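You operate a simulated robot arm through the tools that you are given. There is no shell and no other tool. Be economical: measure what you need, move in short steps, check, and stop when the job is done.

Carry out the task below with a simulated two-armed robot. There is one attempt and no reset: what you move stays moved.

Task
Unlock the chest, lay the size M belt pack on the tool case and lock up again.
Fine: The belts are in the top drawer.

The check looks at the end state, three seconds after you hand in, the way a careful person would. Anything else that was tipped, shoved, dropped, spilled or broken makes it a failure.

Robot
Two 7-joint arms with fingered hands on one trunk, on a base that drives. Base frame: it is fixed to the floor where the robot stands at the start and does not move with it; the origin is under the middle of the robot, x ahead of it, y to its left, z up. Units: m, degrees, N and s.
The left shoulder is at the start at [0.023, 0.214, 1.244], the right one opposite. With the tool pointing down near the work surface each hand reaches from about 0.1 to 0.56 m from the robot's upright axis, wherever it stands, measured 20 degrees to its own side. Places, roughly: lock knob [0.5, 0, 0.9]; top chest drawer [0.6, -0.1, 0.8]; top of the tool case [0.9, 0.2, 1]. Payload 3.3 kg a hand.
Tool frame (each hand has its own): the origin (TCP) lies between the finger pads and is the grasp point; the fingertips stand 0.026 m ahead of it; z points along the fingers, y is the line along which they close. Largest opening 0.132 m; the body of the gripper starts 0.073 m behind the TCP. The gripper is a hand of 2 fingers: y runs from the thumb to the fingers, the wrist lies at [0, 0, -0.224] in the tool frame.
Orientation is told as [roll, pitch, yaw] about the base's x, y, z axes, in that order, counted from this pose: with the fingers straight down and closing along the base's y, the tool's x points along the base's -x, its y along +y and its z along -z.

Tools
- The arms move only by the tool play_rows. It takes "left_motion", "right_motion" or both (then of equal length, played together; a hand with none holds still); each is a list of rows, each a list of 6 numbers: the shift along the tool's x, y, z in units of 20 mm (1.0 is 20 mm), then the turn, a rotation vector about the tool's x, y, z in units of 6 degrees (1.0 is 6 degrees). In form: [[dx, dy, dz, ax, ay, az], ...]. A call has 1 to 8 rows; each row shifts and turns the commanded pose from where the row before left it, along the tool's axes as they then stand. A call with a number of a shift or a turn outside -1 to 1 is refused whole. A row lasts 0.2 s, in which the tool goes at most 0.05 m and 8.6 degrees; a call with a longer step from one row to the next is refused whole. A pose out of reach is approached as far as the arm can. The call stops where the force on the tool passes 40 N (or 10 N more than at its start, if that is more) or the arm is blocked; 0.2 s more then pass. In this call time passes only in rows, and 0.2 s behind the last. It gives the time, the measured TCP pose, the force on the tool (base axes), the opening and the grip force at its end, in the units of the frame above (readings bear some noise), with the torque about the TCP (base axes, N m) and any sound that the robot's microphone picked up.
- Cameras (640 x 400 px; columns grow to the right, rows downward): "scene" is now at [0.0981, 0.0169, 1.4179]; the picture's right is [0.16, -0.99, 0.00], its down [-0.68, -0.11, -0.72] and it looks along [0.71, 0.12, -0.69] (base axes); focal length 214 px, centre (320, 200). "left" rides on the left gripper at [-0.066, -0.003, -0.099] in its tool frame; the picture's right is [0.04, -1.00, 0.00], its down [0.83, 0.03, -0.55] and it looks along [0.55, 0.02, 0.83] (tool axes); focal length 261 px, centre (320, 200). "right" rides on the right gripper at [0.066, -0.003, -0.099] in its tool frame; the picture's right is [0.04, 1.00, 0.00], its down [-0.83, 0.03, -0.55] and it looks along [-0.55, 0.02, 0.83] (tool axes); focal length 261 px, centre (320, 200). There is no depth. A picture from a camera that has moved, and an enlarged one, comes with that camera's place and axes in the base frame and with its lens. The place of the scene camera against the robot may be out by one fixed shift of up to 0.025 m in any direction.
- grab_frame(camera): a new picture of that camera. The clock stands still meanwhile.
- slide_trunk(by): slides the trunk up (or, below 0, down) by that many m; the arms and the scene camera ride with it, the base frame stays. It gives what a move gives, with no picture.
- roll_base(legs): drives the robot by 1 to 6 legs, each [ahead, left, turn to the left] in m, m and degrees, along the robot's own axes; the way and the turn of a leg run together, so that a leg with both is an arc; at most 1.5 m and 180 degrees a leg. The arms and the cameras ride along, it lands a little off, and it stops where it bumps. It gives what a move gives.
- curl_fingers(finger1, thumb_bend, hand): sets how far each is bent, from 0 (flat) to 100 (curled in); at 30 the hand is open as for a grip, at 70 the pads meet at the TCP. One left out holds its place. A second passes; each finger stops where it meets its share of the squeeze, and holds until it gets a number again. It is the only way to open and close the hand. It gives what a move gives, with no picture; readings hold the bend of each and the force on the fingers (four entries, about 0 where the hand has none), thumb and palm.
- head_to(pan, tilt): turns the head with the scene camera to pan (to the left, within 86 degrees either way) and tilt (down, from -29 to 69), counted from straight ahead of the robot. It gives what a move gives.
- close_up(camera, box): a new picture of the part [left, top, right, bottom] of that camera's present view, enlarged. The clock stands still meanwhile.
- finish_job(): hands the job in; it is judged then, once.

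Work in short steps. Places have to be worked out from the pictures, the camera data and where the tool is seen: move nearer, look again, correct. Check each grasp and each placing, and mend what went wrong. You have 120 turns and 88 pictures in all, those below and enlarged ones among them. Open the grippers and draw the arms clear of the work before you hand the job in, unless the task says otherwise; then end with one line.

The tools are called after "Emit:" as name(argument=value, ...) on one line, values as JSON. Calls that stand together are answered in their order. play_rows: Moves the arms, as the interface text tells. Its arguments: {"type":"object","properties":{"left_motion":{"type":"array","items":{"type":"array","items":{"type":"number"}}},"right_motion":{"type":"array","items":{"type":"array","items":{"type":"number"}}}},"required":[]} The other tools are called the same way: slide_trunk (by) slides the trunk up or down; curl_fingers (finger1, thumb_bend, hand) moves the fingers one by one; roll_base (legs) drives the base; head_to (pan, tilt) turns the head that bears the scene camera; grab_frame (camera) takes a picture; close_up (camera, box) takes an enlarged picture of a part of a camera's view; finish_job () hands the job in.

At the start:

```text
time_s: 0.0
left_ee_pos: [0.3572, 0.3626, 1.2557]
left_tcp_rot: [0.0, -0.1, 0.0]
left_contact_force: [0.0, 0.0, -0.4]
left_wrist_torque: [-0.02, 0.0, 0.02]
left_finger_gap: 0.1316
left_finger_force: 0.0
left_shape: jaw
left_bend: [30.0, 30.0]
left_finger forces: [0.0, 0.0, 0.0, 0.0, 0.1, 0.1]
right_ee_pos: [0.4152, -0.0627, 1.2157]
right_tcp_rot: [2.9, -0.3, -2.6]
right_contact_force: [-0.5, 0.3, 0.3]
right_wrist_torque: [0.0, 0.01, 0.0]
right_finger_gap: 0.1319
right_finger_force: 0.1
right_shape: jaw
right_bend: [30.0, 30.0]
right_finger forces: [0.0, 0.1, 0.0, 0.0, 0.0, 0.0]
trunk travel left (down, up): [-0.525, 0.236]
robot x, y, heading: [0.0007, 0.0006, -0.1]
head pan, tilt: [9.3, 43.8]
```

scene: 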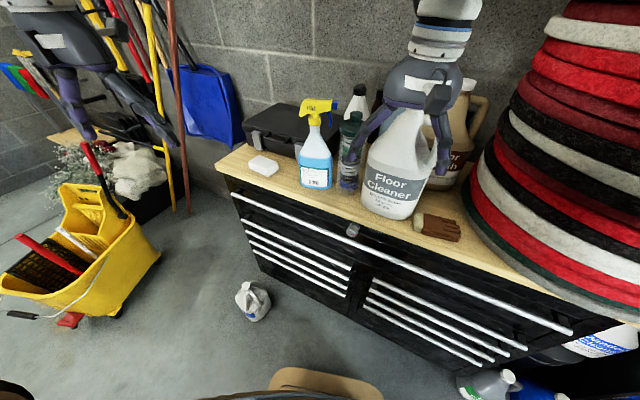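
right: 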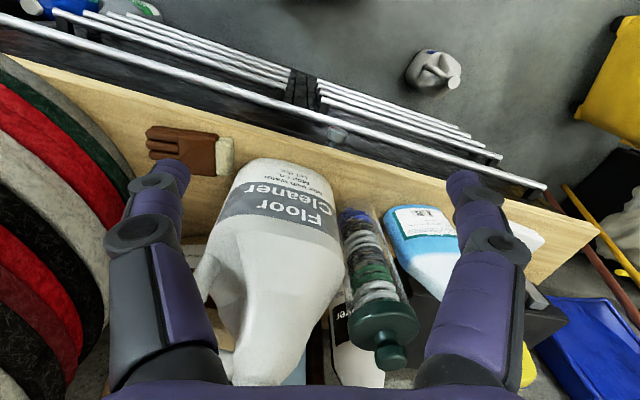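
left: 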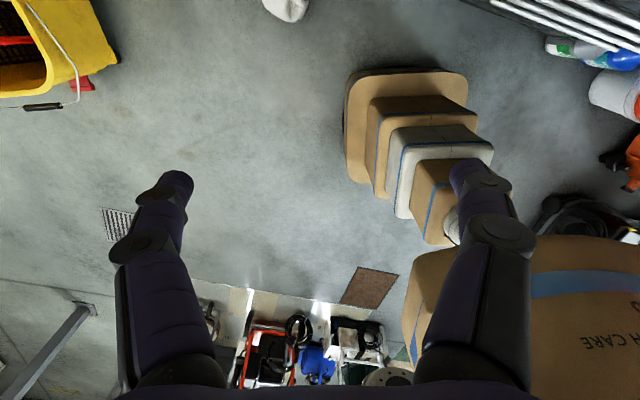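

The scene shows a black chest with a full-width top drawer, a knob in the middle of its face, and the tool case at the back behind the spray bottle. I'll zoom in on the knob and case areas.

Emit:
close_up(camera="scene", box=[220, 80, 480, 242])

Emit:
close_up(camera="scene", box=[300, 190, 460, 290])

```text
2.46 times, centred on (350, 161) of scene
camera zoom: at [0.0981, 0.0169, 1.4179], right [0.16, -0.99, 0.0], down [-0.68, -0.11, -0.72], along [0.71, 0.12, -0.69], focal length 528 px, centre (246, 296)
```

zoom: 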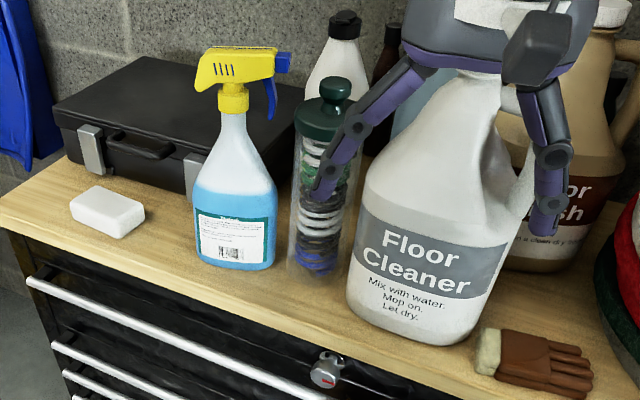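

```text
4.00 times, centred on (380, 240) of scene
camera zoom: at [0.0981, 0.0169, 1.4179], right [0.16, -0.99, 0.0], down [-0.68, -0.11, -0.72], along [0.71, 0.12, -0.69], focal length 858 px, centre (80, 40)
```

zoom: 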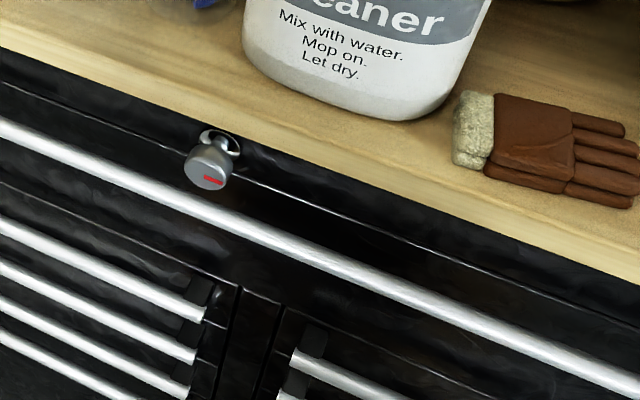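

Estimates: the chest front runs at about 17.5° to base y, the knob is near (0.51, -0.01, 0.90), and a floor bottle stands near (0.57, 0.55). I'll back off a little and square up to the chest.

Emit:
roll_base(legs=[[-0.12, 0, 0], [0, 0, -17.5]])

Emit:
slide_trunk(by=-0.15)

Emit:
head_to(pan=0, tilt=42)

Emit:
grab_frame(camera="scene")

```text
time_s: 2.2
left_ee_pos: [0.3298, 0.2364, 1.2562]
left_tcp_rot: [0.0, 0.0, -17.6]
left_contact_force: [-0.7, -0.3, 0.1]
left_wrist_torque: [-0.04, -0.04, -0.02]
left_finger_gap: 0.132
left_finger_force: 0.1
left_shape: jaw
left_bend: [30.0, 30.0]
left_finger forces: [0.0, 0.0, 0.0, 0.0, 0.0, 0.0]
right_ee_pos: [0.2583, -0.1874, 1.2162]
right_tcp_rot: [3.2, -0.2, -20.4]
right_contact_force: [-0.4, 0.6, 0.6]
right_wrist_torque: [0.0, -0.02, 0.01]
right_finger_gap: 0.1317
right_finger_force: 0.1
right_shape: jaw
right_bend: [30.0, 30.0]
right_finger forces: [0.1, 0.0, 0.1, 0.0, 0.0, 0.0]
trunk travel left (down, up): [-0.525, 0.236]
robot x, y, heading: [-0.1172, -0.0028, -17.4]
head pan, tilt: [9.3, 43.8]
```

```text
time_s: 4.0
left_ee_pos: [0.3308, 0.2376, 1.1057]
left_tcp_rot: [0.0, 0.0, -17.6]
left_contact_force: [0.2, 0.0, -0.1]
left_wrist_torque: [-0.03, 0.0, 0.05]
left_finger_gap: 0.1322
left_finger_force: 0.1
left_shape: jaw
left_bend: [30.0, 30.0]
left_finger forces: [0.1, 0.0, 0.0, 0.1, 0.0, 0.0]
right_ee_pos: [0.258, -0.1873, 1.0671]
right_tcp_rot: [3.2, -0.3, -20.4]
right_contact_force: [-0.1, 0.1, 0.0]
right_wrist_torque: [0.04, -0.02, -0.02]
right_finger_gap: 0.1317
right_finger_force: 0.0
right_shape: jaw
right_bend: [30.0, 30.0]
right_finger forces: [0.0, 0.0, 0.0, 0.1, 0.0, 0.0]
trunk travel left (down, up): [-0.375, 0.386]
robot x, y, heading: [-0.1228, -0.0019, -17.5]
head pan, tilt: [9.3, 43.8]
```

```text
time_s: 4.7
left_ee_pos: [0.33, 0.2374, 1.1055]
left_tcp_rot: [0.0, 0.0, -17.5]
left_contact_force: [0.8, 0.2, 0.3]
left_wrist_torque: [0.03, 0.01, -0.02]
left_finger_gap: 0.132
left_finger_force: 0.1
left_shape: jaw
left_bend: [30.0, 30.0]
left_finger forces: [0.0, 0.1, 0.1, 0.0, 0.1, 0.0]
right_ee_pos: [0.2578, -0.1869, 1.0672]
right_tcp_rot: [3.2, -0.3, -20.4]
right_contact_force: [0.0, 0.9, -0.3]
right_wrist_torque: [0.01, 0.0, 0.01]
right_finger_gap: 0.1322
right_finger_force: 0.0
right_shape: jaw
right_bend: [30.0, 30.0]
right_finger forces: [0.0, 0.0, 0.1, 0.1, 0.0, 0.0]
trunk travel left (down, up): [-0.375, 0.386]
robot x, y, heading: [-0.1214, -0.0013, -17.4]
head pan, tilt: [0.0, 42.0]
```

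```text
82 pictures are left
camera scene: at [-0.0089, -0.0309, 1.2698], right [-0.3, -0.95, 0.0], down [-0.64, 0.2, -0.74], along [0.71, -0.22, -0.67], focal length 214 px, centre (320, 200)
```

scene: 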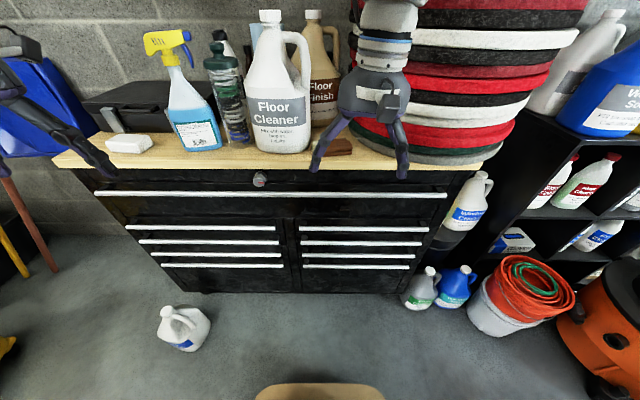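

The robot is now square to the chest. I'll pitch the left hand to point horizontally at the chest, bringing it in front of the knob, and move the right hand aside.

Emit:
play_rows(left_motion=[[-0.4, -0.6, 0.617, 0, -1, 0], [-0.333, -0.6, 0.655, 0, -1, 0], [-0.263, -0.6, 0.687, 0, -1, 0], [-0.19, -0.6, 0.71, 0, -1, 0], [-0.114, -0.6, 0.726, 0, -1, 0], [-0.038, -0.6, 0.734, 0, -1, 0], [0.039, -0.6, 0.734, 0, -1, 0], [0.116, -0.6, 0.726, 0, -1, 0]], right_motion=[[0.5, -1, 0, 0, 0, 0], [0.5, -1, 0, 0, 0, 0], [0.5, -1, 0, 0, 0, 0], [0, -1, 0, 0, 0, 0], [0, -1, 0, 0, 0, 0], [0, -1, 0, 0, 0, 0], [0, -1, 0, 0, 0, 0], [0, -1, 0, 0, 0, 0]])

Emit:
play_rows(left_motion=[[0.191, -0.6, 0.71, 0, -1, 0], [0.264, -0.6, 0.686, 0, -1, 0], [0.334, -0.6, 0.655, 0, -1, 0], [0.401, -0.6, 0.616, 0, -1, 0], [0.463, -0.6, 0.571, 0, -1, 0], [0.52, -0.6, 0.519, 0, -1, 0], [0.572, -0.6, 0.462, 0, -1, 0]])

Emit:
grab_frame(camera="left")

```text
time_s: 6.5
left_ee_pos: [0.3894, 0.155, 0.9978]
left_tcp_rot: [-0.2, -48.0, -17.6]
left_contact_force: [-0.5, 0.0, 0.6]
left_wrist_torque: [-0.05, 0.03, 0.0]
left_finger_gap: 0.1319
left_finger_force: 0.0
left_shape: jaw
left_bend: [30.0, 30.0]
left_finger forces: [0.0, 0.1, 0.0, 0.1, 0.1, 0.1]
left hand out of reach, approached as far as the arm can: row 4, 5, 6, 7, 8
right_ee_pos: [0.174, -0.3267, 1.0583]
right_tcp_rot: [3.2, -0.3, -20.4]
right_contact_force: [-0.5, -0.8, 0.2]
right_wrist_torque: [-0.01, -0.03, -0.01]
right_finger_gap: 0.1319
right_finger_force: 0.0
right_shape: jaw
right_bend: [30.0, 30.0]
right_finger forces: [0.0, 0.1, 0.0, 0.0, 0.0, 0.0]
trunk travel left (down, up): [-0.375, 0.386]
robot x, y, heading: [-0.1157, -0.003, -17.5]
head pan, tilt: [0.0, 42.0]
```

```text
time_s: 8.1
left_ee_pos: [0.4227, 0.1427, 0.9675]
left_tcp_rot: [-0.1, -69.0, -17.5]
left_contact_force: [-0.6, -0.5, -0.2]
left_wrist_torque: [-0.03, 0.0, -0.01]
left_finger_gap: 0.1317
left_finger_force: 0.0
left_shape: jaw
left_bend: [30.0, 30.0]
left_finger forces: [0.0, 0.0, 0.0, 0.0, 0.0, 0.1]
left hand out of reach, approached as far as the arm can: row 1, 2, 3, 4, 5, 6, 7
right_ee_pos: [0.1741, -0.3251, 1.0582]
right_tcp_rot: [3.2, -0.2, -20.3]
right_contact_force: [0.0, -0.4, 0.0]
right_wrist_torque: [-0.01, -0.01, -0.02]
right_finger_gap: 0.1319
right_finger_force: 0.1
right_shape: jaw
right_bend: [30.0, 30.0]
right_finger forces: [0.0, 0.1, 0.1, 0.0, 0.0, 0.0]
trunk travel left (down, up): [-0.375, 0.386]
robot x, y, heading: [-0.1174, 0.0016, -17.6]
head pan, tilt: [0.0, 42.0]
```

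```text
81 pictures are left
camera left: at [0.3568, 0.1606, 1.0639], right [-0.32, -0.95, -0.04], down [-0.77, 0.28, -0.58], along [0.56, -0.15, -0.81], focal length 261 px, centre (320, 200)
```

left: 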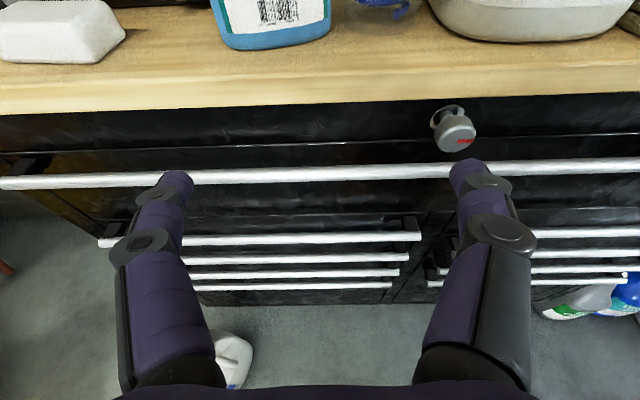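

The pitched-up pose was folded too close to the shoulder. I'll back the base by 0.08 m to give the arm room, then keep pitching the hand.

Emit:
roll_base(legs=[[-0.08, 0, 0]])

Emit:
play_rows(left_motion=[[0, 0, 0.5, 0, -0.5, 0]])

```text
time_s: 9.2
left_ee_pos: [0.3448, 0.1676, 0.9678]
left_tcp_rot: [0.0, -69.1, -17.6]
left_contact_force: [0.6, -0.4, 0.2]
left_wrist_torque: [-0.01, -0.02, 0.01]
left_finger_gap: 0.1319
left_finger_force: 0.0
left_shape: jaw
left_bend: [30.0, 30.0]
left_finger forces: [0.1, 0.0, 0.1, 0.0, 0.1, 0.0]
right_ee_pos: [0.0968, -0.3029, 1.0581]
right_tcp_rot: [3.2, -0.5, -20.4]
right_contact_force: [-0.3, -0.7, -0.4]
right_wrist_torque: [0.0, -0.03, -0.03]
right_finger_gap: 0.132
right_finger_force: 0.0
right_shape: jaw
right_bend: [30.0, 30.0]
right_finger forces: [0.0, 0.0, 0.1, 0.1, 0.0, 0.0]
trunk travel left (down, up): [-0.375, 0.386]
robot x, y, heading: [-0.1956, 0.0237, -17.6]
head pan, tilt: [0.0, 42.0]
```

```text
time_s: 9.6
left_ee_pos: [0.3573, 0.1619, 0.9639]
left_tcp_rot: [0.0, -71.8, -17.5]
left_contact_force: [-0.2, -0.1, -1.3]
left_wrist_torque: [0.05, 0.02, -0.01]
left_finger_gap: 0.132
left_finger_force: 0.1
left_shape: jaw
left_bend: [30.0, 30.0]
left_finger forces: [0.1, 0.0, 0.0, 0.1, 0.1, 0.0]
left hand out of reach, approached as far as the arm can: row 1
right_ee_pos: [0.0976, -0.3025, 1.0581]
right_tcp_rot: [3.2, -0.3, -20.4]
right_contact_force: [0.0, 0.7, 0.6]
right_wrist_torque: [0.0, 0.01, -0.01]
right_finger_gap: 0.1318
right_finger_force: 0.1
right_shape: jaw
right_bend: [30.0, 30.0]
right_finger forces: [0.1, 0.0, 0.0, 0.1, 0.0, 0.0]
trunk travel left (down, up): [-0.375, 0.386]
robot x, y, heading: [-0.1951, 0.0201, -17.5]
head pan, tilt: [0.0, 42.0]
```

The move starts from the measured pose, so I continue with forward, right and down shifts while pitching the rest of the way.

Emit:
play_rows(left_motion=[[0.17, -0.775, 0.58, 0, 0, 0], [0.17, -0.775, 0.58, 0, 0, 0], [0.17, -0.775, 0.58, 0, -0.5, 0], [0.2, -0.775, 0.57, 0, -0.5, 0], [0.23, -0.775, 0.56, 0, -0.5, 0], [0.26, -0.775, 0.54, 0, -0.5, 0], [0.286, -0.775, 0.533, 0, -0.5, 0], [0.31, -0.775, 0.52, 0, -0.5, 0]])

Emit:
grab_frame(camera="left")

```text
time_s: 11.3
left_ee_pos: [0.3973, 0.1078, 0.9242]
left_tcp_rot: [-135.7, -89.5, 119.4]
left_contact_force: [0.1, 0.0, 0.1]
left_wrist_torque: [0.0, 0.01, 0.02]
left_finger_gap: 0.132
left_finger_force: 0.1
left_shape: jaw
left_bend: [30.0, 30.0]
left_finger forces: [0.0, 0.0, 0.1, 0.0, 0.1, 0.0]
left hand out of reach, approached as far as the arm can: row 1, 2, 3, 5, 6, 7, 8
right_ee_pos: [0.0972, -0.3019, 1.058]
right_tcp_rot: [3.2, -0.3, -20.5]
right_contact_force: [0.9, 0.0, -0.3]
right_wrist_torque: [-0.02, 0.02, 0.01]
right_finger_gap: 0.1321
right_finger_force: 0.1
right_shape: jaw
right_bend: [30.0, 30.0]
right_finger forces: [0.1, 0.0, 0.1, 0.0, 0.0, 0.0]
trunk travel left (down, up): [-0.375, 0.386]
robot x, y, heading: [-0.1936, 0.0234, -17.9]
head pan, tilt: [0.0, 42.0]
```

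```text
80 pictures are left
camera left: at [0.3018, 0.1348, 0.9878], right [-0.28, -0.96, -0.04], down [-0.52, 0.18, -0.84], along [0.81, -0.22, -0.55], focal length 261 px, centre (320, 200)
```

left: 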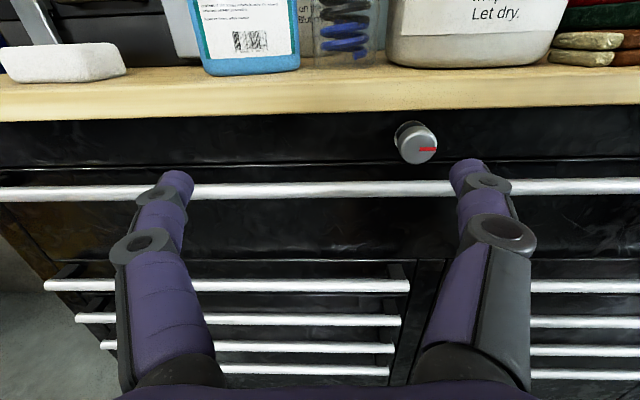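

The knob triangulates to about (0.51, -0.023, 0.891); the hand is now horizontal, about 9 cm left of it and 3 cm above. I'll align and look.

Emit:
play_rows(left_motion=[[0.2, -0.58, 0.3, 0, 0, 0], [0.2, -0.58, 0.3, 0, 0, 0], [0.2, -0.58, 0.3, 0, 0, 0], [0.2, -0.58, 0.3, 0, 0, 0], [0.2, -0.58, 0.3, 0, 0, 0], [0.2, -0.58, 0.3, 0, 0, 0], [0.2, -0.58, 0.3, 0, 0, 0], [0.2, -0.58, 0.3, 0, 0, 0]])

Emit:
grab_frame(camera="left")

```text
time_s: 13.2
left_ee_pos: [0.3903, 0.1032, 0.8921]
left_tcp_rot: [-154.9, -89.7, 138.3]
left_contact_force: [0.0, 0.0, 0.3]
left_wrist_torque: [-0.03, 0.0, 0.01]
left_finger_gap: 0.1319
left_finger_force: 0.0
left_shape: jaw
left_bend: [30.0, 30.0]
left_finger forces: [0.0, 0.1, 0.1, 0.0, 0.0, 0.0]
left hand out of reach, approached as far as the arm can: row 1, 2, 3, 4, 5, 6, 7, 8
right_ee_pos: [0.0976, -0.3032, 1.0578]
right_tcp_rot: [3.1, -0.3, -20.4]
right_contact_force: [-0.4, 0.2, 0.3]
right_wrist_torque: [0.0, -0.01, -0.01]
right_finger_gap: 0.1321
right_finger_force: 0.1
right_shape: jaw
right_bend: [30.0, 30.0]
right_finger forces: [0.1, 0.1, 0.0, 0.0, 0.0, 0.0]
trunk travel left (down, up): [-0.375, 0.386]
robot x, y, heading: [-0.1939, 0.0214, -17.5]
head pan, tilt: [0.0, 42.0]
```

```text
79 pictures are left
camera left: at [0.2963, 0.1296, 0.9571], right [-0.29, -0.96, -0.04], down [-0.52, 0.19, -0.84], along [0.81, -0.22, -0.55], focal length 261 px, centre (320, 200)
```

left: 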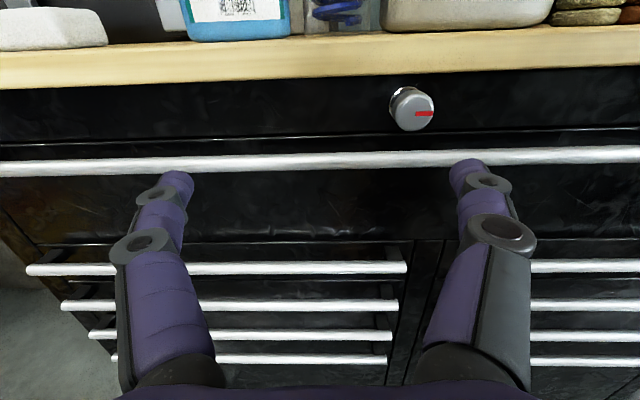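

The arm is stuck against a limit sideways, so I'll use the base to shift: 0.084 m right and 0.08 m ahead.

Emit:
roll_base(legs=[[0, -0.084, 0], [0.08, 0, 0]])

Emit:
grab_frame(camera="left")

```text
time_s: 14.9
left_ee_pos: [0.4417, -0.0004, 0.8893]
left_tcp_rot: [-57.2, -89.9, 40.7]
left_contact_force: [0.4, 0.0, -0.1]
left_wrist_torque: [-0.01, -0.04, 0.01]
left_finger_gap: 0.1318
left_finger_force: 0.1
left_shape: jaw
left_bend: [30.0, 30.0]
left_finger forces: [0.1, 0.0, 0.1, 0.0, 0.0, 0.1]
right_ee_pos: [0.1514, -0.4072, 1.0565]
right_tcp_rot: [3.2, -0.2, -20.3]
right_contact_force: [0.1, -0.9, 0.5]
right_wrist_torque: [0.0, -0.02, 0.05]
right_finger_gap: 0.1319
right_finger_force: 0.1
right_shape: jaw
right_bend: [30.0, 30.0]
right_finger forces: [0.0, 0.0, 0.0, 0.1, 0.1, 0.0]
trunk travel left (down, up): [-0.375, 0.386]
robot x, y, heading: [-0.1454, -0.0784, -17.5]
head pan, tilt: [0.0, 42.0]
```

```text
78 pictures are left
camera left: at [0.3475, 0.0258, 0.9548], right [-0.29, -0.96, -0.04], down [-0.52, 0.19, -0.83], along [0.8, -0.22, -0.55], focal length 261 px, centre (320, 200)
```

left: 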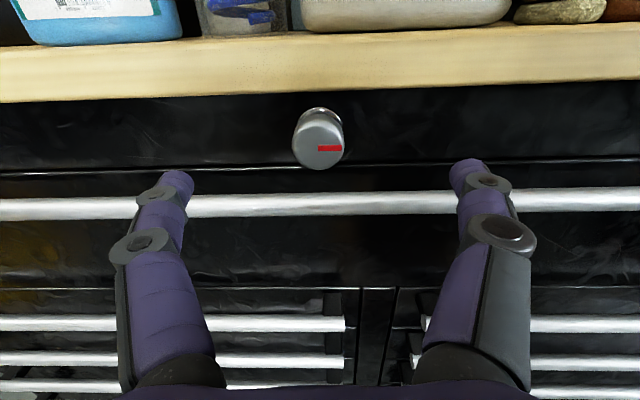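

The knob is centred (1 mm off), and its front face is about 0.07 m ahead of the TCP with a diameter of about 34 mm. I'll try advancing with the arm.

Emit:
play_rows(left_motion=[[0, 0, 0.8, 0, 0, 0], [0, 0, 0.8, 0, 0, 0], [0, 0, 0.8, 0, 0, 0], [0, 0, 0.8, 0, 0, 0]])

Emit:
grab_frame(camera="left")

```text
time_s: 15.9
left_ee_pos: [0.4689, 0.0214, 0.8931]
left_tcp_rot: [-128.8, -90.0, 111.9]
left_contact_force: [-0.4, -0.3, -0.2]
left_wrist_torque: [0.03, 0.0, -0.05]
left_finger_gap: 0.1319
left_finger_force: 0.2
left_shape: jaw
left_bend: [30.0, 30.0]
left_finger forces: [0.0, 0.0, 0.1, 0.1, 0.1, 0.0]
left hand out of reach, approached as far as the arm can: row 1, 2, 3, 4
right_ee_pos: [0.1486, -0.4056, 1.0585]
right_tcp_rot: [3.2, -0.3, -20.4]
right_contact_force: [0.3, 0.1, 0.4]
right_wrist_torque: [0.03, 0.01, -0.01]
right_finger_gap: 0.1319
right_finger_force: 0.1
right_shape: jaw
right_bend: [30.0, 30.0]
right_finger forces: [0.1, 0.0, 0.0, 0.1, 0.0, 0.0]
trunk travel left (down, up): [-0.375, 0.386]
robot x, y, heading: [-0.1443, -0.0793, -17.6]
head pan, tilt: [0.0, 42.0]
```

```text
77 pictures are left
camera left: at [0.3745, 0.0469, 0.9592], right [-0.29, -0.96, -0.04], down [-0.52, 0.19, -0.83], along [0.8, -0.22, -0.55], focal length 261 px, centre (320, 200)
```

left: 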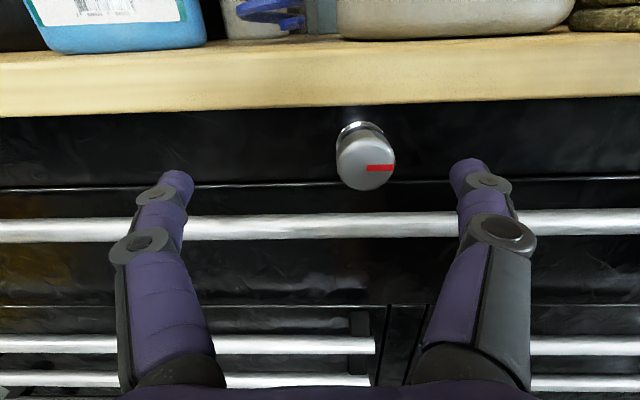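

The arm drifts 3 cm left while going ahead; I'll correct with the base again: right 0.028, ahead 0.05, with the open fingers straddling the knob.

Emit:
roll_base(legs=[[0, -0.028, 0], [0.045, 0, 0]])

Emit:
grab_frame(camera="left")

```text
time_s: 17.2
left_ee_pos: [0.5034, -0.0197, 0.8938]
left_tcp_rot: [-130.8, -89.8, 114.1]
left_contact_force: [-2.1, -0.1, 0.9]
left_wrist_torque: [-0.06, 0.02, -0.17]
left_finger_gap: 0.132
left_finger_force: 0.0
left_shape: jaw
left_bend: [30.0, 30.0]
left_finger forces: [0.0, 0.1, 0.0, 0.0, 1.9, 0.0]
right_ee_pos: [0.1828, -0.4473, 1.0582]
right_tcp_rot: [3.1, -0.2, -20.3]
right_contact_force: [0.0, -0.1, -0.6]
right_wrist_torque: [-0.02, -0.03, 0.04]
right_finger_gap: 0.1317
right_finger_force: 0.1
right_shape: jaw
right_bend: [30.0, 30.0]
right_finger forces: [0.1, 0.1, 0.1, 0.0, 0.0, 0.1]
trunk travel left (down, up): [-0.375, 0.386]
robot x, y, heading: [-0.1072, -0.1189, -17.1]
head pan, tilt: [0.0, 42.0]
```

```text
76 pictures are left
camera left: at [0.4091, 0.007, 0.9594], right [-0.29, -0.96, -0.04], down [-0.52, 0.19, -0.83], along [0.81, -0.22, -0.55], focal length 261 px, centre (320, 200)
```

left: 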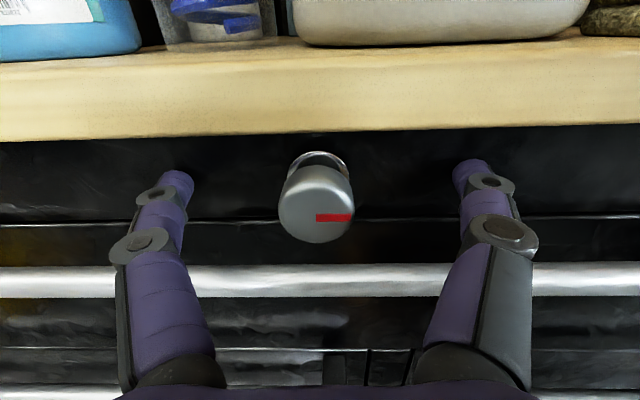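

The hand straddles the knob and the thumb tip just touches the face. I'll close the fingers on the knob.

Emit:
curl_fingers(hand="left", finger1=70, thumb_bend=70)

Emit:
grab_frame(camera="left")

```text
time_s: 18.0
left_ee_pos: [0.4998, -0.0174, 0.8953]
left_tcp_rot: [-93.1, -89.9, 76.6]
left_contact_force: [-21.3, 10.9, 7.7]
left_wrist_torque: [-0.55, -0.07, -1.75]
left_finger_gap: 0.0616
left_finger_force: 15.3
left_shape: fingers
left_bend: [66.0, 43.0]
left_finger forces: [4.5, 0.0, 0.1, 0.0, 26.3, 0.0]
right_ee_pos: [0.1789, -0.4447, 1.0585]
right_tcp_rot: [3.4, -0.5, -20.3]
right_contact_force: [0.1, 0.4, 0.0]
right_wrist_torque: [0.01, 0.02, -0.01]
right_finger_gap: 0.1319
right_finger_force: 0.1
right_shape: jaw
right_bend: [30.0, 30.0]
right_finger forces: [0.0, 0.0, 0.0, 0.1, 0.0, 0.1]
trunk travel left (down, up): [-0.375, 0.386]
robot x, y, heading: [-0.1099, -0.1181, -17.5]
head pan, tilt: [0.0, 42.0]
stopped (left hand): the force on the tool passed its limit at 41 N (the readings are from after the stop); the commanded pose is now the measured one
```

```text
75 pictures are left
camera left: at [0.4052, 0.0092, 0.9598], right [-0.28, -0.96, -0.04], down [-0.52, 0.19, -0.83], along [0.81, -0.22, -0.55], focal length 261 px, centre (320, 200)
```

left: 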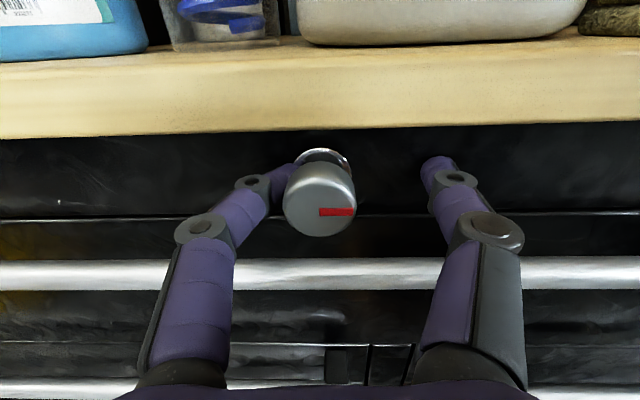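

The thumb tip swung into the face. I'll open, back off about 15 mm, and close again.

Emit:
curl_fingers(hand="left", finger1=30, thumb_bend=30)

Emit:
roll_base(legs=[[-0.014, 0, 0]])

Emit:
curl_fingers(hand="left", finger1=52, thumb_bend=52)

Emit:
grab_frame(camera="left")

```text
time_s: 19.0
left_ee_pos: [0.5025, -0.018, 0.8942]
left_tcp_rot: [-7.5, -90.0, -9.2]
left_contact_force: [-0.6, -1.1, 0.1]
left_wrist_torque: [-0.05, -0.03, -0.07]
left_finger_gap: 0.1341
left_finger_force: 0.4
left_shape: fingers
left_bend: [30.0, 30.0]
left_finger forces: [0.0, 0.0, 0.1, 0.0, 0.5, 0.0]
right_ee_pos: [0.183, -0.4464, 1.0575]
right_tcp_rot: [3.1, -0.3, -20.3]
right_contact_force: [0.2, 0.3, 0.1]
right_wrist_torque: [-0.02, 0.01, 0.02]
right_finger_gap: 0.1321
right_finger_force: 0.0
right_shape: jaw
right_bend: [30.0, 30.0]
right_finger forces: [0.0, 0.0, 0.0, 0.0, 0.0, 0.1]
trunk travel left (down, up): [-0.375, 0.386]
robot x, y, heading: [-0.1142, -0.1187, -17.5]
head pan, tilt: [0.0, 42.0]
```

```text
time_s: 19.8
left_ee_pos: [0.4887, -0.0144, 0.8944]
left_tcp_rot: [-22.3, -90.0, 5.4]
left_contact_force: [0.0, 0.3, 0.1]
left_wrist_torque: [0.02, -0.03, 0.02]
left_finger_gap: 0.1334
left_finger_force: 0.1
left_shape: fingers
left_bend: [30.0, 30.0]
left_finger forces: [0.0, 0.0, 0.0, 0.0, 0.0, 0.0]
right_ee_pos: [0.1698, -0.4419, 1.0586]
right_tcp_rot: [3.2, -0.4, -20.2]
right_contact_force: [0.7, 0.5, 0.2]
right_wrist_torque: [0.0, -0.02, -0.01]
right_finger_gap: 0.1317
right_finger_force: 0.0
right_shape: jaw
right_bend: [30.0, 30.0]
right_finger forces: [0.0, 0.1, 0.0, 0.0, 0.0, 0.0]
trunk travel left (down, up): [-0.375, 0.386]
robot x, y, heading: [-0.1208, -0.1157, -17.5]
head pan, tilt: [0.0, 42.0]
```

```text
time_s: 20.8
left_ee_pos: [0.4893, -0.0132, 0.8937]
left_tcp_rot: [-12.1, -89.9, -4.6]
left_contact_force: [-0.3, -0.2, 0.5]
left_wrist_torque: [-0.01, 0.03, -0.03]
left_finger_gap: 0.0604
left_finger_force: 0.0
left_shape: fingers
left_bend: [52.0, 52.0]
left_finger forces: [0.1, 0.0, 0.1, 0.0, 0.0, 0.0]
right_ee_pos: [0.171, -0.4416, 1.0573]
right_tcp_rot: [3.2, -0.3, -20.3]
right_contact_force: [0.0, -0.4, 0.1]
right_wrist_torque: [0.0, 0.0, 0.0]
right_finger_gap: 0.1316
right_finger_force: 0.0
right_shape: jaw
right_bend: [30.0, 30.0]
right_finger forces: [0.0, 0.0, 0.1, 0.0, 0.1, 0.0]
trunk travel left (down, up): [-0.375, 0.386]
robot x, y, heading: [-0.1244, -0.1193, -17.5]
head pan, tilt: [0.0, 42.0]
```

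```text
74 pictures are left
camera left: at [0.3949, 0.0119, 0.9582], right [-0.29, -0.96, -0.04], down [-0.52, 0.19, -0.83], along [0.8, -0.22, -0.55], focal length 261 px, centre (320, 200)
```

left: 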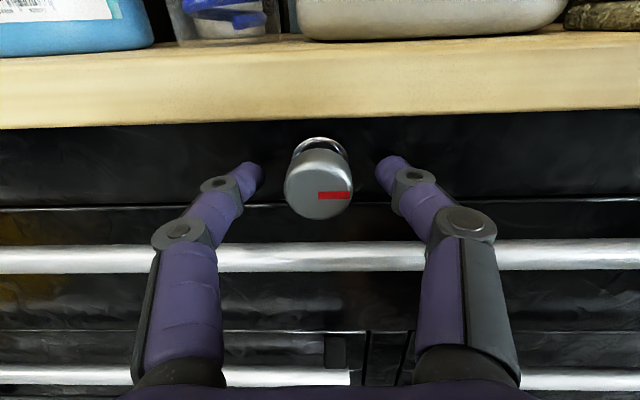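

No contact and centred. Now closing fully on the knob.

Emit:
curl_fingers(hand="left", finger1=70, thumb_bend=70)

Emit:
grab_frame(camera="left")

```text
time_s: 21.8
left_ee_pos: [0.4893, -0.0145, 0.8926]
left_tcp_rot: [-5.1, -89.9, -11.5]
left_contact_force: [2.3, -3.7, 2.0]
left_wrist_torque: [0.01, -0.01, -0.05]
left_finger_gap: 0.0298
left_finger_force: 9.0
left_shape: fingers
left_bend: [61.0, 65.0]
left_finger forces: [7.7, 0.1, 0.0, 0.0, 11.1, 0.0]
right_ee_pos: [0.1707, -0.4424, 1.058]
right_tcp_rot: [3.2, -0.2, -20.3]
right_contact_force: [0.6, 0.2, -0.4]
right_wrist_torque: [0.01, -0.02, -0.02]
right_finger_gap: 0.1315
right_finger_force: 0.1
right_shape: jaw
right_bend: [30.0, 30.0]
right_finger forces: [0.0, 0.0, 0.0, 0.0, 0.0, 0.0]
trunk travel left (down, up): [-0.375, 0.386]
robot x, y, heading: [-0.1237, -0.1191, -17.3]
head pan, tilt: [0.0, 42.0]
```

```text
73 pictures are left
camera left: at [0.395, 0.0114, 0.9583], right [-0.29, -0.96, -0.04], down [-0.52, 0.19, -0.83], along [0.8, -0.22, -0.55], focal length 261 px, centre (320, 200)
```

left: 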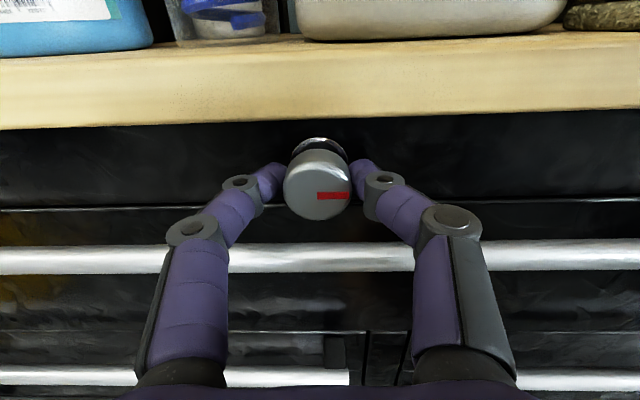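

The knob is gripped at about 9 N. I'll try a small counter-clockwise turn (negative about tool z) and watch the torque and sound.

Emit:
play_rows(left_motion=[[0, 0, 0, 0, 0, -1], [0, 0, 0, 0, 0, -1], [0, 0, 0, 0, 0, -1]])

Emit:
grab_frame(camera="left")

```text
time_s: 22.6
left_ee_pos: [0.4892, -0.0136, 0.8932]
left_tcp_rot: [-89.5, -71.9, 72.9]
left_contact_force: [4.1, -3.0, 2.4]
left_wrist_torque: [0.01, -0.06, -0.04]
left_finger_gap: 0.0299
left_finger_force: 9.6
left_shape: fingers
left_bend: [61.0, 65.0]
left_finger forces: [7.7, 0.0, 0.1, 0.2, 11.4, 0.0]
right_ee_pos: [0.17, -0.4426, 1.0575]
right_tcp_rot: [3.1, -0.3, -20.3]
right_contact_force: [-0.6, -0.6, 0.5]
right_wrist_torque: [0.0, 0.0, -0.03]
right_finger_gap: 0.1319
right_finger_force: 0.1
right_shape: jaw
right_bend: [30.0, 30.0]
right_finger forces: [0.0, 0.0, 0.0, 0.0, 0.0, 0.0]
trunk travel left (down, up): [-0.375, 0.386]
robot x, y, heading: [-0.1272, -0.1155, -17.4]
head pan, tilt: [0.0, 42.0]
```

```text
72 pictures are left
camera left: at [0.401, 0.0312, 0.956], right [-0.28, -0.92, 0.27], down [-0.6, -0.06, -0.8], along [0.75, -0.38, -0.53], focal length 261 px, centre (320, 200)
```

left: 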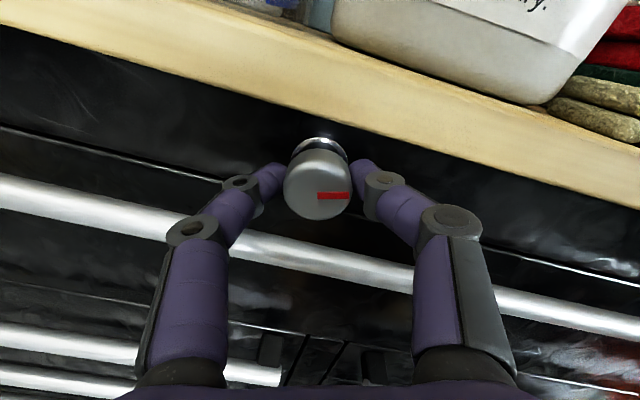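

The knob turns freely with the hand (18°). Continuing counter-clockwise.

Emit:
play_rows(left_motion=[[0, 0, 0, 0, 0, -1], [0, 0, 0, 0, 0, -1], [0, 0, 0, 0, 0, -1], [0, 0, 0, 0, 0, -1], [0, 0, 0, 0, 0, -1], [0, 0, 0, 0, 0, -1]])

Emit:
grab_frame(camera="left")

```text
time_s: 24.0
left_ee_pos: [0.4886, -0.0139, 0.893]
left_tcp_rot: [-90.0, -36.0, 73.4]
left_contact_force: [5.6, -0.7, 4.9]
left_wrist_torque: [0.02, -0.11, 0.03]
left_finger_gap: 0.0299
left_finger_force: 9.4
left_shape: fingers
left_bend: [61.0, 65.0]
left_finger forces: [7.5, 0.1, 0.1, 0.0, 11.6, 0.1]
right_ee_pos: [0.1692, -0.4417, 1.0575]
right_tcp_rot: [3.3, -0.3, -20.3]
right_contact_force: [-0.4, -0.7, -0.9]
right_wrist_torque: [-0.03, -0.02, -0.05]
right_finger_gap: 0.132
right_finger_force: 0.0
right_shape: jaw
right_bend: [30.0, 30.0]
right_finger forces: [0.0, 0.0, 0.1, 0.0, 0.0, 0.0]
trunk travel left (down, up): [-0.375, 0.386]
robot x, y, heading: [-0.1236, -0.1181, -17.5]
head pan, tilt: [0.0, 42.0]
```

```text
71 pictures are left
camera left: at [0.4104, 0.0639, 0.9334], right [-0.18, -0.59, 0.79], down [-0.72, -0.47, -0.51], along [0.67, -0.65, -0.34], focal length 261 px, centre (320, 200)
```

left: 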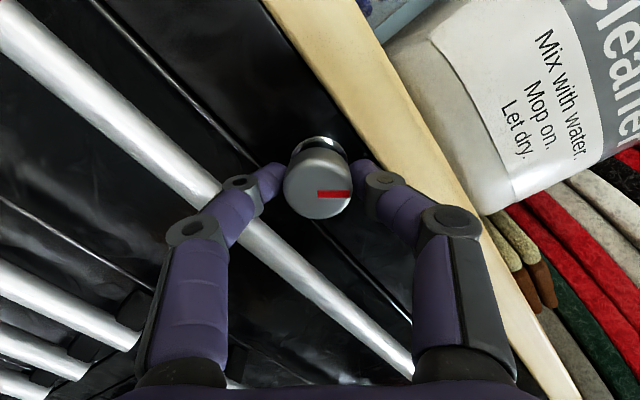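

54° done with little resistance and no sound. Continuing to 90° in steps.

Emit:
play_rows(left_motion=[[0, 0, 0, 0, 0, -1], [0, 0, 0, 0, 0, -1], [0, 0, 0, 0, 0, -1], [0, 0, 0, 0, 0, -1]])

Emit:
play_rows(left_motion=[[0, 0, 0, 0, 0, -1], [0, 0, 0, 0, 0, -1]])

Emit:
grab_frame(camera="left")

```text
time_s: 25.0
left_ee_pos: [0.4871, -0.0104, 0.8941]
left_tcp_rot: [-90.1, -12.0, 73.6]
left_contact_force: [-4.9, 21.6, 16.3]
left_wrist_torque: [1.33, 0.56, 0.34]
left_finger_gap: 0.0285
left_finger_force: 43.1
left_shape: fingers
left_bend: [57.0, 65.0]
left_finger forces: [78.4, 0.1, 0.0, 0.1, 8.3, 0.1]
right_ee_pos: [0.1676, -0.44, 1.0592]
right_tcp_rot: [3.1, -0.4, -20.4]
right_contact_force: [0.3, -0.1, 0.3]
right_wrist_torque: [0.01, 0.0, 0.0]
right_finger_gap: 0.1319
right_finger_force: 0.0
right_shape: jaw
right_bend: [30.0, 30.0]
right_finger forces: [0.1, 0.0, 0.1, 0.0, 0.1, 0.1]
trunk travel left (down, up): [-0.375, 0.386]
robot x, y, heading: [-0.1224, -0.1153, -17.4]
head pan, tilt: [0.0, 42.0]
```

```text
time_s: 25.6
left_ee_pos: [0.4857, -0.0099, 0.8935]
left_tcp_rot: [-90.1, 0.2, 73.6]
left_contact_force: [-9.8, 31.0, 13.1]
left_wrist_torque: [1.39, 1.08, 0.29]
left_finger_gap: 0.0284
left_finger_force: 52.5
left_shape: fingers
left_bend: [55.0, 65.0]
left_finger forces: [96.8, 0.1, 0.0, 0.1, 7.4, 0.0]
right_ee_pos: [0.167, -0.4391, 1.0588]
right_tcp_rot: [3.1, -0.4, -20.3]
right_contact_force: [0.8, -0.4, -0.3]
right_wrist_torque: [0.0, 0.0, 0.02]
right_finger_gap: 0.1318
right_finger_force: 0.2
right_shape: jaw
right_bend: [30.0, 30.0]
right_finger forces: [0.1, 0.1, 0.0, 0.1, 0.0, 0.1]
trunk travel left (down, up): [-0.375, 0.386]
robot x, y, heading: [-0.1228, -0.116, -17.4]
head pan, tilt: [0.0, 42.0]
```

```text
70 pictures are left
camera left: at [0.412, 0.0809, 0.8958], right [-0.01, -0.04, 1.0], down [-0.77, -0.64, -0.03], along [0.64, -0.77, -0.02], focal length 261 px, centre (320, 200)
```

left: 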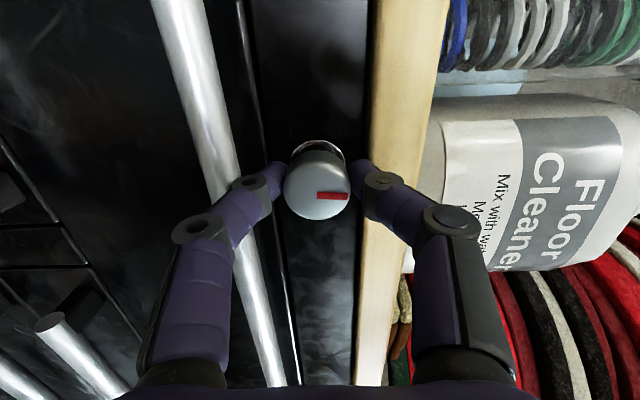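

The knob's mark now points up (90°), but the lower finger is pressing on the drawer bar. I'll ease only the upper thumb slightly, then back straight out.

Emit:
curl_fingers(hand="left", thumb_bend=56)

Emit:
roll_base(legs=[[-0.05, 0, 0]])

Emit:
grab_frame(camera="left")

```text
time_s: 26.6
left_ee_pos: [0.4876, -0.0102, 0.893]
left_tcp_rot: [-89.9, 0.1, 73.6]
left_contact_force: [-18.5, 35.8, 0.6]
left_wrist_torque: [1.33, 1.36, 0.34]
left_finger_gap: 0.0308
left_finger_force: 50.9
left_shape: fingers
left_bend: [54.0, 59.0]
left_finger forces: [96.1, 0.0, 0.0, 0.1, 5.8, 0.1]
right_ee_pos: [0.1693, -0.4371, 1.0597]
right_tcp_rot: [3.0, -0.6, -20.3]
right_contact_force: [0.0, 0.8, 0.5]
right_wrist_torque: [-0.02, 0.0, -0.03]
right_finger_gap: 0.1318
right_finger_force: 0.1
right_shape: jaw
right_bend: [30.0, 30.0]
right_finger forces: [0.0, 0.0, 0.0, 0.0, 0.0, 0.1]
trunk travel left (down, up): [-0.375, 0.386]
robot x, y, heading: [-0.1243, -0.1161, -17.6]
head pan, tilt: [0.0, 42.0]
```

```text
time_s: 27.5
left_ee_pos: [0.4391, 0.0008, 0.893]
left_tcp_rot: [-89.9, 0.1, 73.2]
left_contact_force: [-0.1, 0.4, -0.1]
left_wrist_torque: [-0.03, -0.01, 0.03]
left_finger_gap: 0.0245
left_finger_force: 0.0
left_shape: fingers
left_bend: [70.0, 56.0]
left_finger forces: [0.0, 0.0, 0.1, 0.0, 0.1, 0.1]
right_ee_pos: [0.1209, -0.4265, 1.0589]
right_tcp_rot: [3.2, -0.3, -20.4]
right_contact_force: [0.1, 0.5, 0.3]
right_wrist_torque: [-0.06, -0.06, 0.0]
right_finger_gap: 0.1317
right_finger_force: 0.1
right_shape: jaw
right_bend: [30.0, 30.0]
right_finger forces: [0.1, 0.0, 0.0, 0.1, 0.0, 0.0]
trunk travel left (down, up): [-0.375, 0.386]
robot x, y, heading: [-0.1719, -0.1041, -17.7]
head pan, tilt: [0.0, 42.0]
```

```text
69 pictures are left
camera left: at [0.3649, 0.0922, 0.8961], right [-0.01, -0.04, 1.0], down [-0.77, -0.64, -0.03], along [0.64, -0.77, -0.02], focal length 261 px, centre (320, 200)
```

left: 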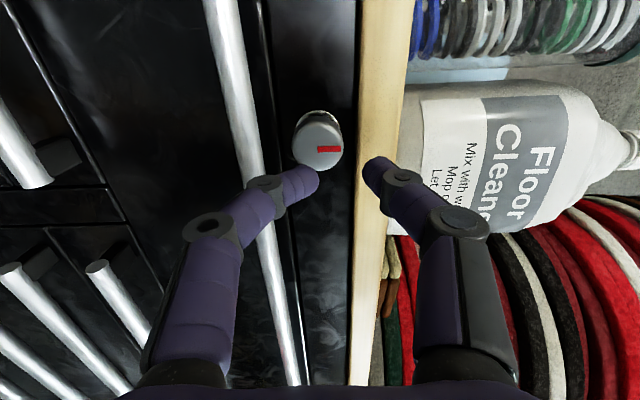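

Clear of the knob, whose mark now points up. The bar is at about z 0.85, 0.06 m ahead of the TCP. I'll open the fingers partway, lower the hand to bar height, and shift 8 cm left with the base.

Emit:
curl_fingers(hand="left", finger1=50, thumb_bend=50)

Emit:
play_rows(left_motion=[[0, 0.72, 0, 0, 0, 0], [0, 0.72, 0, 0, 0, 0], [0, 0.72, 0, 0, 0, 0]])

Emit:
roll_base(legs=[[0, 0.08, 0]])

Emit:
grab_frame(camera="left")

```text
time_s: 28.5
left_ee_pos: [0.4418, 0.0007, 0.8936]
left_tcp_rot: [-89.9, 0.0, 73.3]
left_contact_force: [0.0, 0.0, -0.4]
left_wrist_torque: [0.0, 0.01, -0.01]
left_finger_gap: 0.0659
left_finger_force: 0.0
left_shape: fingers
left_bend: [50.0, 50.0]
left_finger forces: [0.0, 0.1, 0.0, 0.0, 0.0, 0.1]
right_ee_pos: [0.1224, -0.4264, 1.0572]
right_tcp_rot: [3.2, -0.4, -20.3]
right_contact_force: [0.0, -0.9, -0.5]
right_wrist_torque: [-0.02, 0.01, -0.05]
right_finger_gap: 0.1318
right_finger_force: 0.0
right_shape: jaw
right_bend: [30.0, 30.0]
right_finger forces: [0.2, 0.1, 0.1, 0.0, 0.1, 0.0]
trunk travel left (down, up): [-0.375, 0.386]
robot x, y, heading: [-0.1702, -0.1004, -17.4]
head pan, tilt: [0.0, 42.0]
```

```text
time_s: 29.3
left_ee_pos: [0.4373, 0.0034, 0.8497]
left_tcp_rot: [-90.0, 0.1, 73.0]
left_contact_force: [-0.5, 1.4, 0.3]
left_wrist_torque: [0.01, 0.0, -0.01]
left_finger_gap: 0.0659
left_finger_force: 0.0
left_shape: fingers
left_bend: [50.0, 50.0]
left_finger forces: [0.1, 0.1, 0.1, 0.0, 0.0, 0.0]
left hand out of reach, approached as far as the arm can: row 3
right_ee_pos: [0.1221, -0.4264, 1.0574]
right_tcp_rot: [3.2, -0.4, -20.3]
right_contact_force: [-0.6, -0.1, 0.0]
right_wrist_torque: [0.02, -0.03, 0.01]
right_finger_gap: 0.132
right_finger_force: 0.0
right_shape: jaw
right_bend: [30.0, 30.0]
right_finger forces: [0.0, 0.1, 0.0, 0.0, 0.0, 0.0]
trunk travel left (down, up): [-0.375, 0.386]
robot x, y, heading: [-0.1732, -0.0982, -17.5]
head pan, tilt: [0.0, 42.0]
```

```text
time_s: 30.4
left_ee_pos: [0.4622, 0.0796, 0.8501]
left_tcp_rot: [-90.0, 0.0, 73.0]
left_contact_force: [0.8, -0.1, -0.2]
left_wrist_torque: [0.01, 0.0, -0.01]
left_finger_gap: 0.0661
left_finger_force: 0.1
left_shape: fingers
left_bend: [50.0, 50.0]
left_finger forces: [0.0, 0.0, 0.1, 0.1, 0.0, 0.1]
right_ee_pos: [0.146, -0.3489, 1.0578]
right_tcp_rot: [3.1, -0.3, -20.3]
right_contact_force: [0.9, 0.1, 0.2]
right_wrist_torque: [-0.06, -0.01, 0.0]
right_finger_gap: 0.132
right_finger_force: 0.1
right_shape: jaw
right_bend: [30.0, 30.0]
right_finger forces: [0.0, 0.0, 0.0, 0.1, 0.0, 0.0]
trunk travel left (down, up): [-0.375, 0.386]
robot x, y, heading: [-0.1492, -0.0238, -17.3]
head pan, tilt: [0.0, 42.0]
```

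```text
68 pictures are left
camera left: at [0.3875, 0.1727, 0.8524], right [-0.01, -0.04, 1.0], down [-0.77, -0.64, -0.03], along [0.64, -0.77, -0.02], focal length 261 px, centre (320, 200)
```

left: 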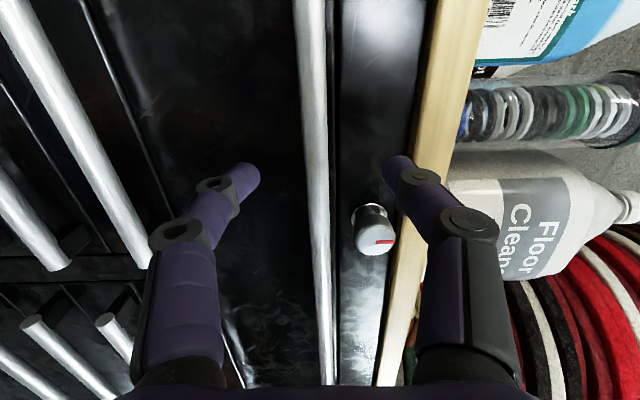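

The bar lies midway between the fingers. Driving ahead 0.05 m and closing on it.

Emit:
roll_base(legs=[[0.05, 0, 0]])

Emit:
curl_fingers(hand="left", finger1=75, thumb_bend=75)

Emit:
grab_frame(camera="left")

```text
time_s: 31.3
left_ee_pos: [0.5095, 0.0649, 0.8501]
left_tcp_rot: [-89.9, 0.0, 73.0]
left_contact_force: [0.5, 0.5, 0.3]
left_wrist_torque: [0.0, 0.0, -0.01]
left_finger_gap: 0.0658
left_finger_force: 0.0
left_shape: fingers
left_bend: [50.0, 50.0]
left_finger forces: [0.0, 0.0, 0.0, 0.0, 0.0, 0.0]
right_ee_pos: [0.1951, -0.366, 1.0579]
right_tcp_rot: [3.2, -0.2, -20.3]
right_contact_force: [-0.4, 0.0, -0.3]
right_wrist_torque: [-0.04, 0.0, 0.01]
right_finger_gap: 0.132
right_finger_force: 0.1
right_shape: jaw
right_bend: [30.0, 30.0]
right_finger forces: [0.0, 0.0, 0.0, 0.0, 0.0, 0.1]
trunk travel left (down, up): [-0.375, 0.386]
robot x, y, heading: [-0.0983, -0.0403, -17.7]
head pan, tilt: [0.0, 42.0]
```

```text
time_s: 32.3
left_ee_pos: [0.5103, 0.0641, 0.8514]
left_tcp_rot: [-89.9, 0.0, 73.1]
left_contact_force: [5.4, -0.4, 1.7]
left_wrist_torque: [-0.05, -0.08, 0.02]
left_finger_gap: 0.011
left_finger_force: 9.3
left_shape: fingers
left_bend: [71.0, 68.0]
left_finger forces: [9.2, 0.0, 0.0, 0.0, 9.6, 0.1]
right_ee_pos: [0.1935, -0.3657, 1.0561]
right_tcp_rot: [3.1, -0.3, -20.3]
right_contact_force: [-0.2, -0.4, -0.2]
right_wrist_torque: [0.0, -0.01, 0.0]
right_finger_gap: 0.1318
right_finger_force: 0.0
right_shape: jaw
right_bend: [30.0, 30.0]
right_finger forces: [0.0, 0.1, 0.0, 0.1, 0.1, 0.0]
trunk travel left (down, up): [-0.375, 0.386]
robot x, y, heading: [-0.1012, -0.0358, -17.6]
head pan, tilt: [0.0, 42.0]
```

```text
67 pictures are left
camera left: at [0.4357, 0.1565, 0.853], right [-0.01, -0.04, 1.0], down [-0.77, -0.64, -0.03], along [0.64, -0.77, -0.02], focal length 261 px, centre (320, 200)
```

left: 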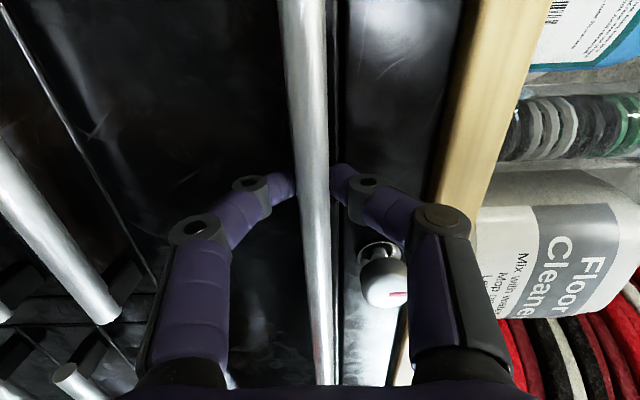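

The bar is gripped. Pull back 0.05 m to test whether the drawer is unlocked.

Emit:
roll_base(legs=[[-0.05, 0, 0]])

Emit:
grab_frame(camera="scene")

```text
time_s: 33.2
left_ee_pos: [0.4604, 0.0803, 0.8507]
left_tcp_rot: [-90.1, 0.1, 73.0]
left_contact_force: [-0.2, -0.5, -0.5]
left_wrist_torque: [0.01, 0.0, -0.01]
left_finger_gap: 0.0
left_finger_force: 0.1
left_shape: fingers
left_bend: [73.0, 73.0]
left_finger forces: [0.1, 0.1, 0.0, 0.1, 0.0, 0.0]
right_ee_pos: [0.1453, -0.3493, 1.0574]
right_tcp_rot: [3.2, -0.4, -20.3]
right_contact_force: [0.6, 0.0, 0.0]
right_wrist_torque: [-0.04, -0.02, 0.01]
right_finger_gap: 0.1321
right_finger_force: 0.0
right_shape: jaw
right_bend: [30.0, 30.0]
right_finger forces: [0.0, 0.1, 0.0, 0.0, 0.1, 0.0]
trunk travel left (down, up): [-0.375, 0.386]
robot x, y, heading: [-0.1464, -0.0236, -17.4]
head pan, tilt: [0.0, 42.0]
```

```text
66 pictures are left
camera scene: at [-0.0381, -0.0544, 1.2699], right [-0.3, -0.95, 0.0], down [-0.64, 0.2, -0.74], along [0.71, -0.22, -0.67], focal length 214 px, centre (320, 200)
```

scene: 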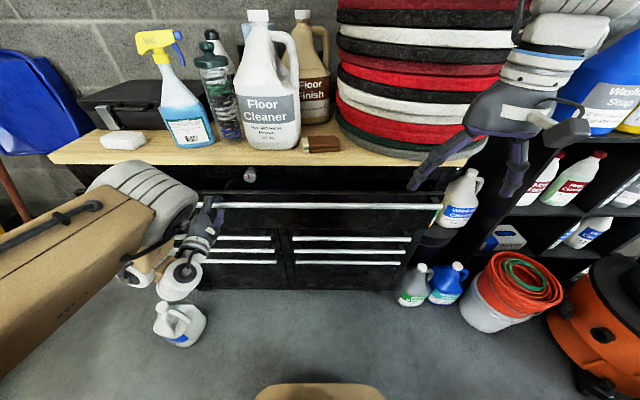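

The fingers slipped off, but the bar seems farther from the face. I'll zoom in.

Emit:
close_up(camera="scene", box=[180, 140, 460, 280])

Emit:
grab_frame(camera="left")

```text
2.29 times, centred on (320, 210) of scene
camera zoom: at [-0.0381, -0.0544, 1.2699], right [-0.3, -0.95, 0.0], down [-0.64, 0.2, -0.74], along [0.71, -0.22, -0.67], focal length 490 px, centre (320, 177)
```

zoom: 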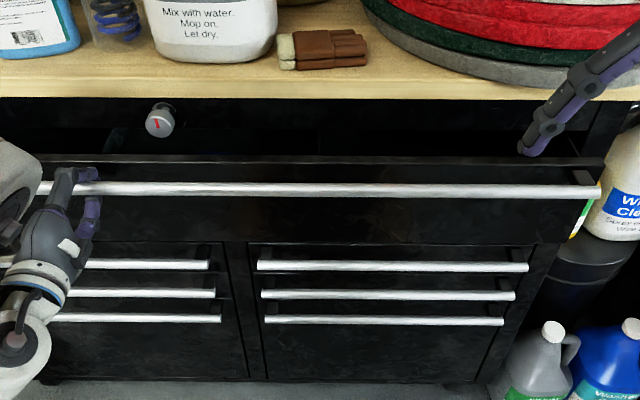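

```text
64 pictures are left
camera left: at [0.3868, 0.1721, 0.8531], right [-0.01, -0.04, 1.0], down [-0.77, -0.64, -0.03], along [0.64, -0.77, -0.02], focal length 261 px, centre (320, 200)
```

left: 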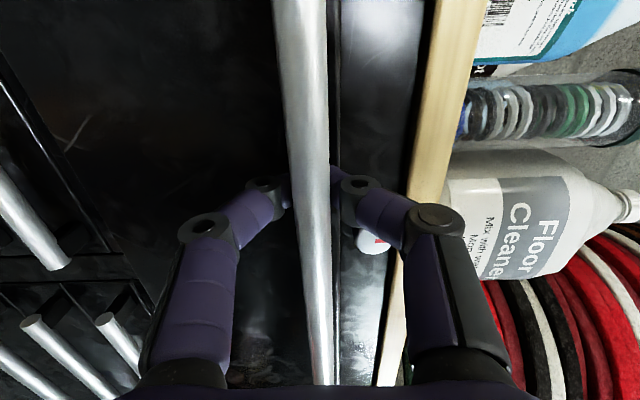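

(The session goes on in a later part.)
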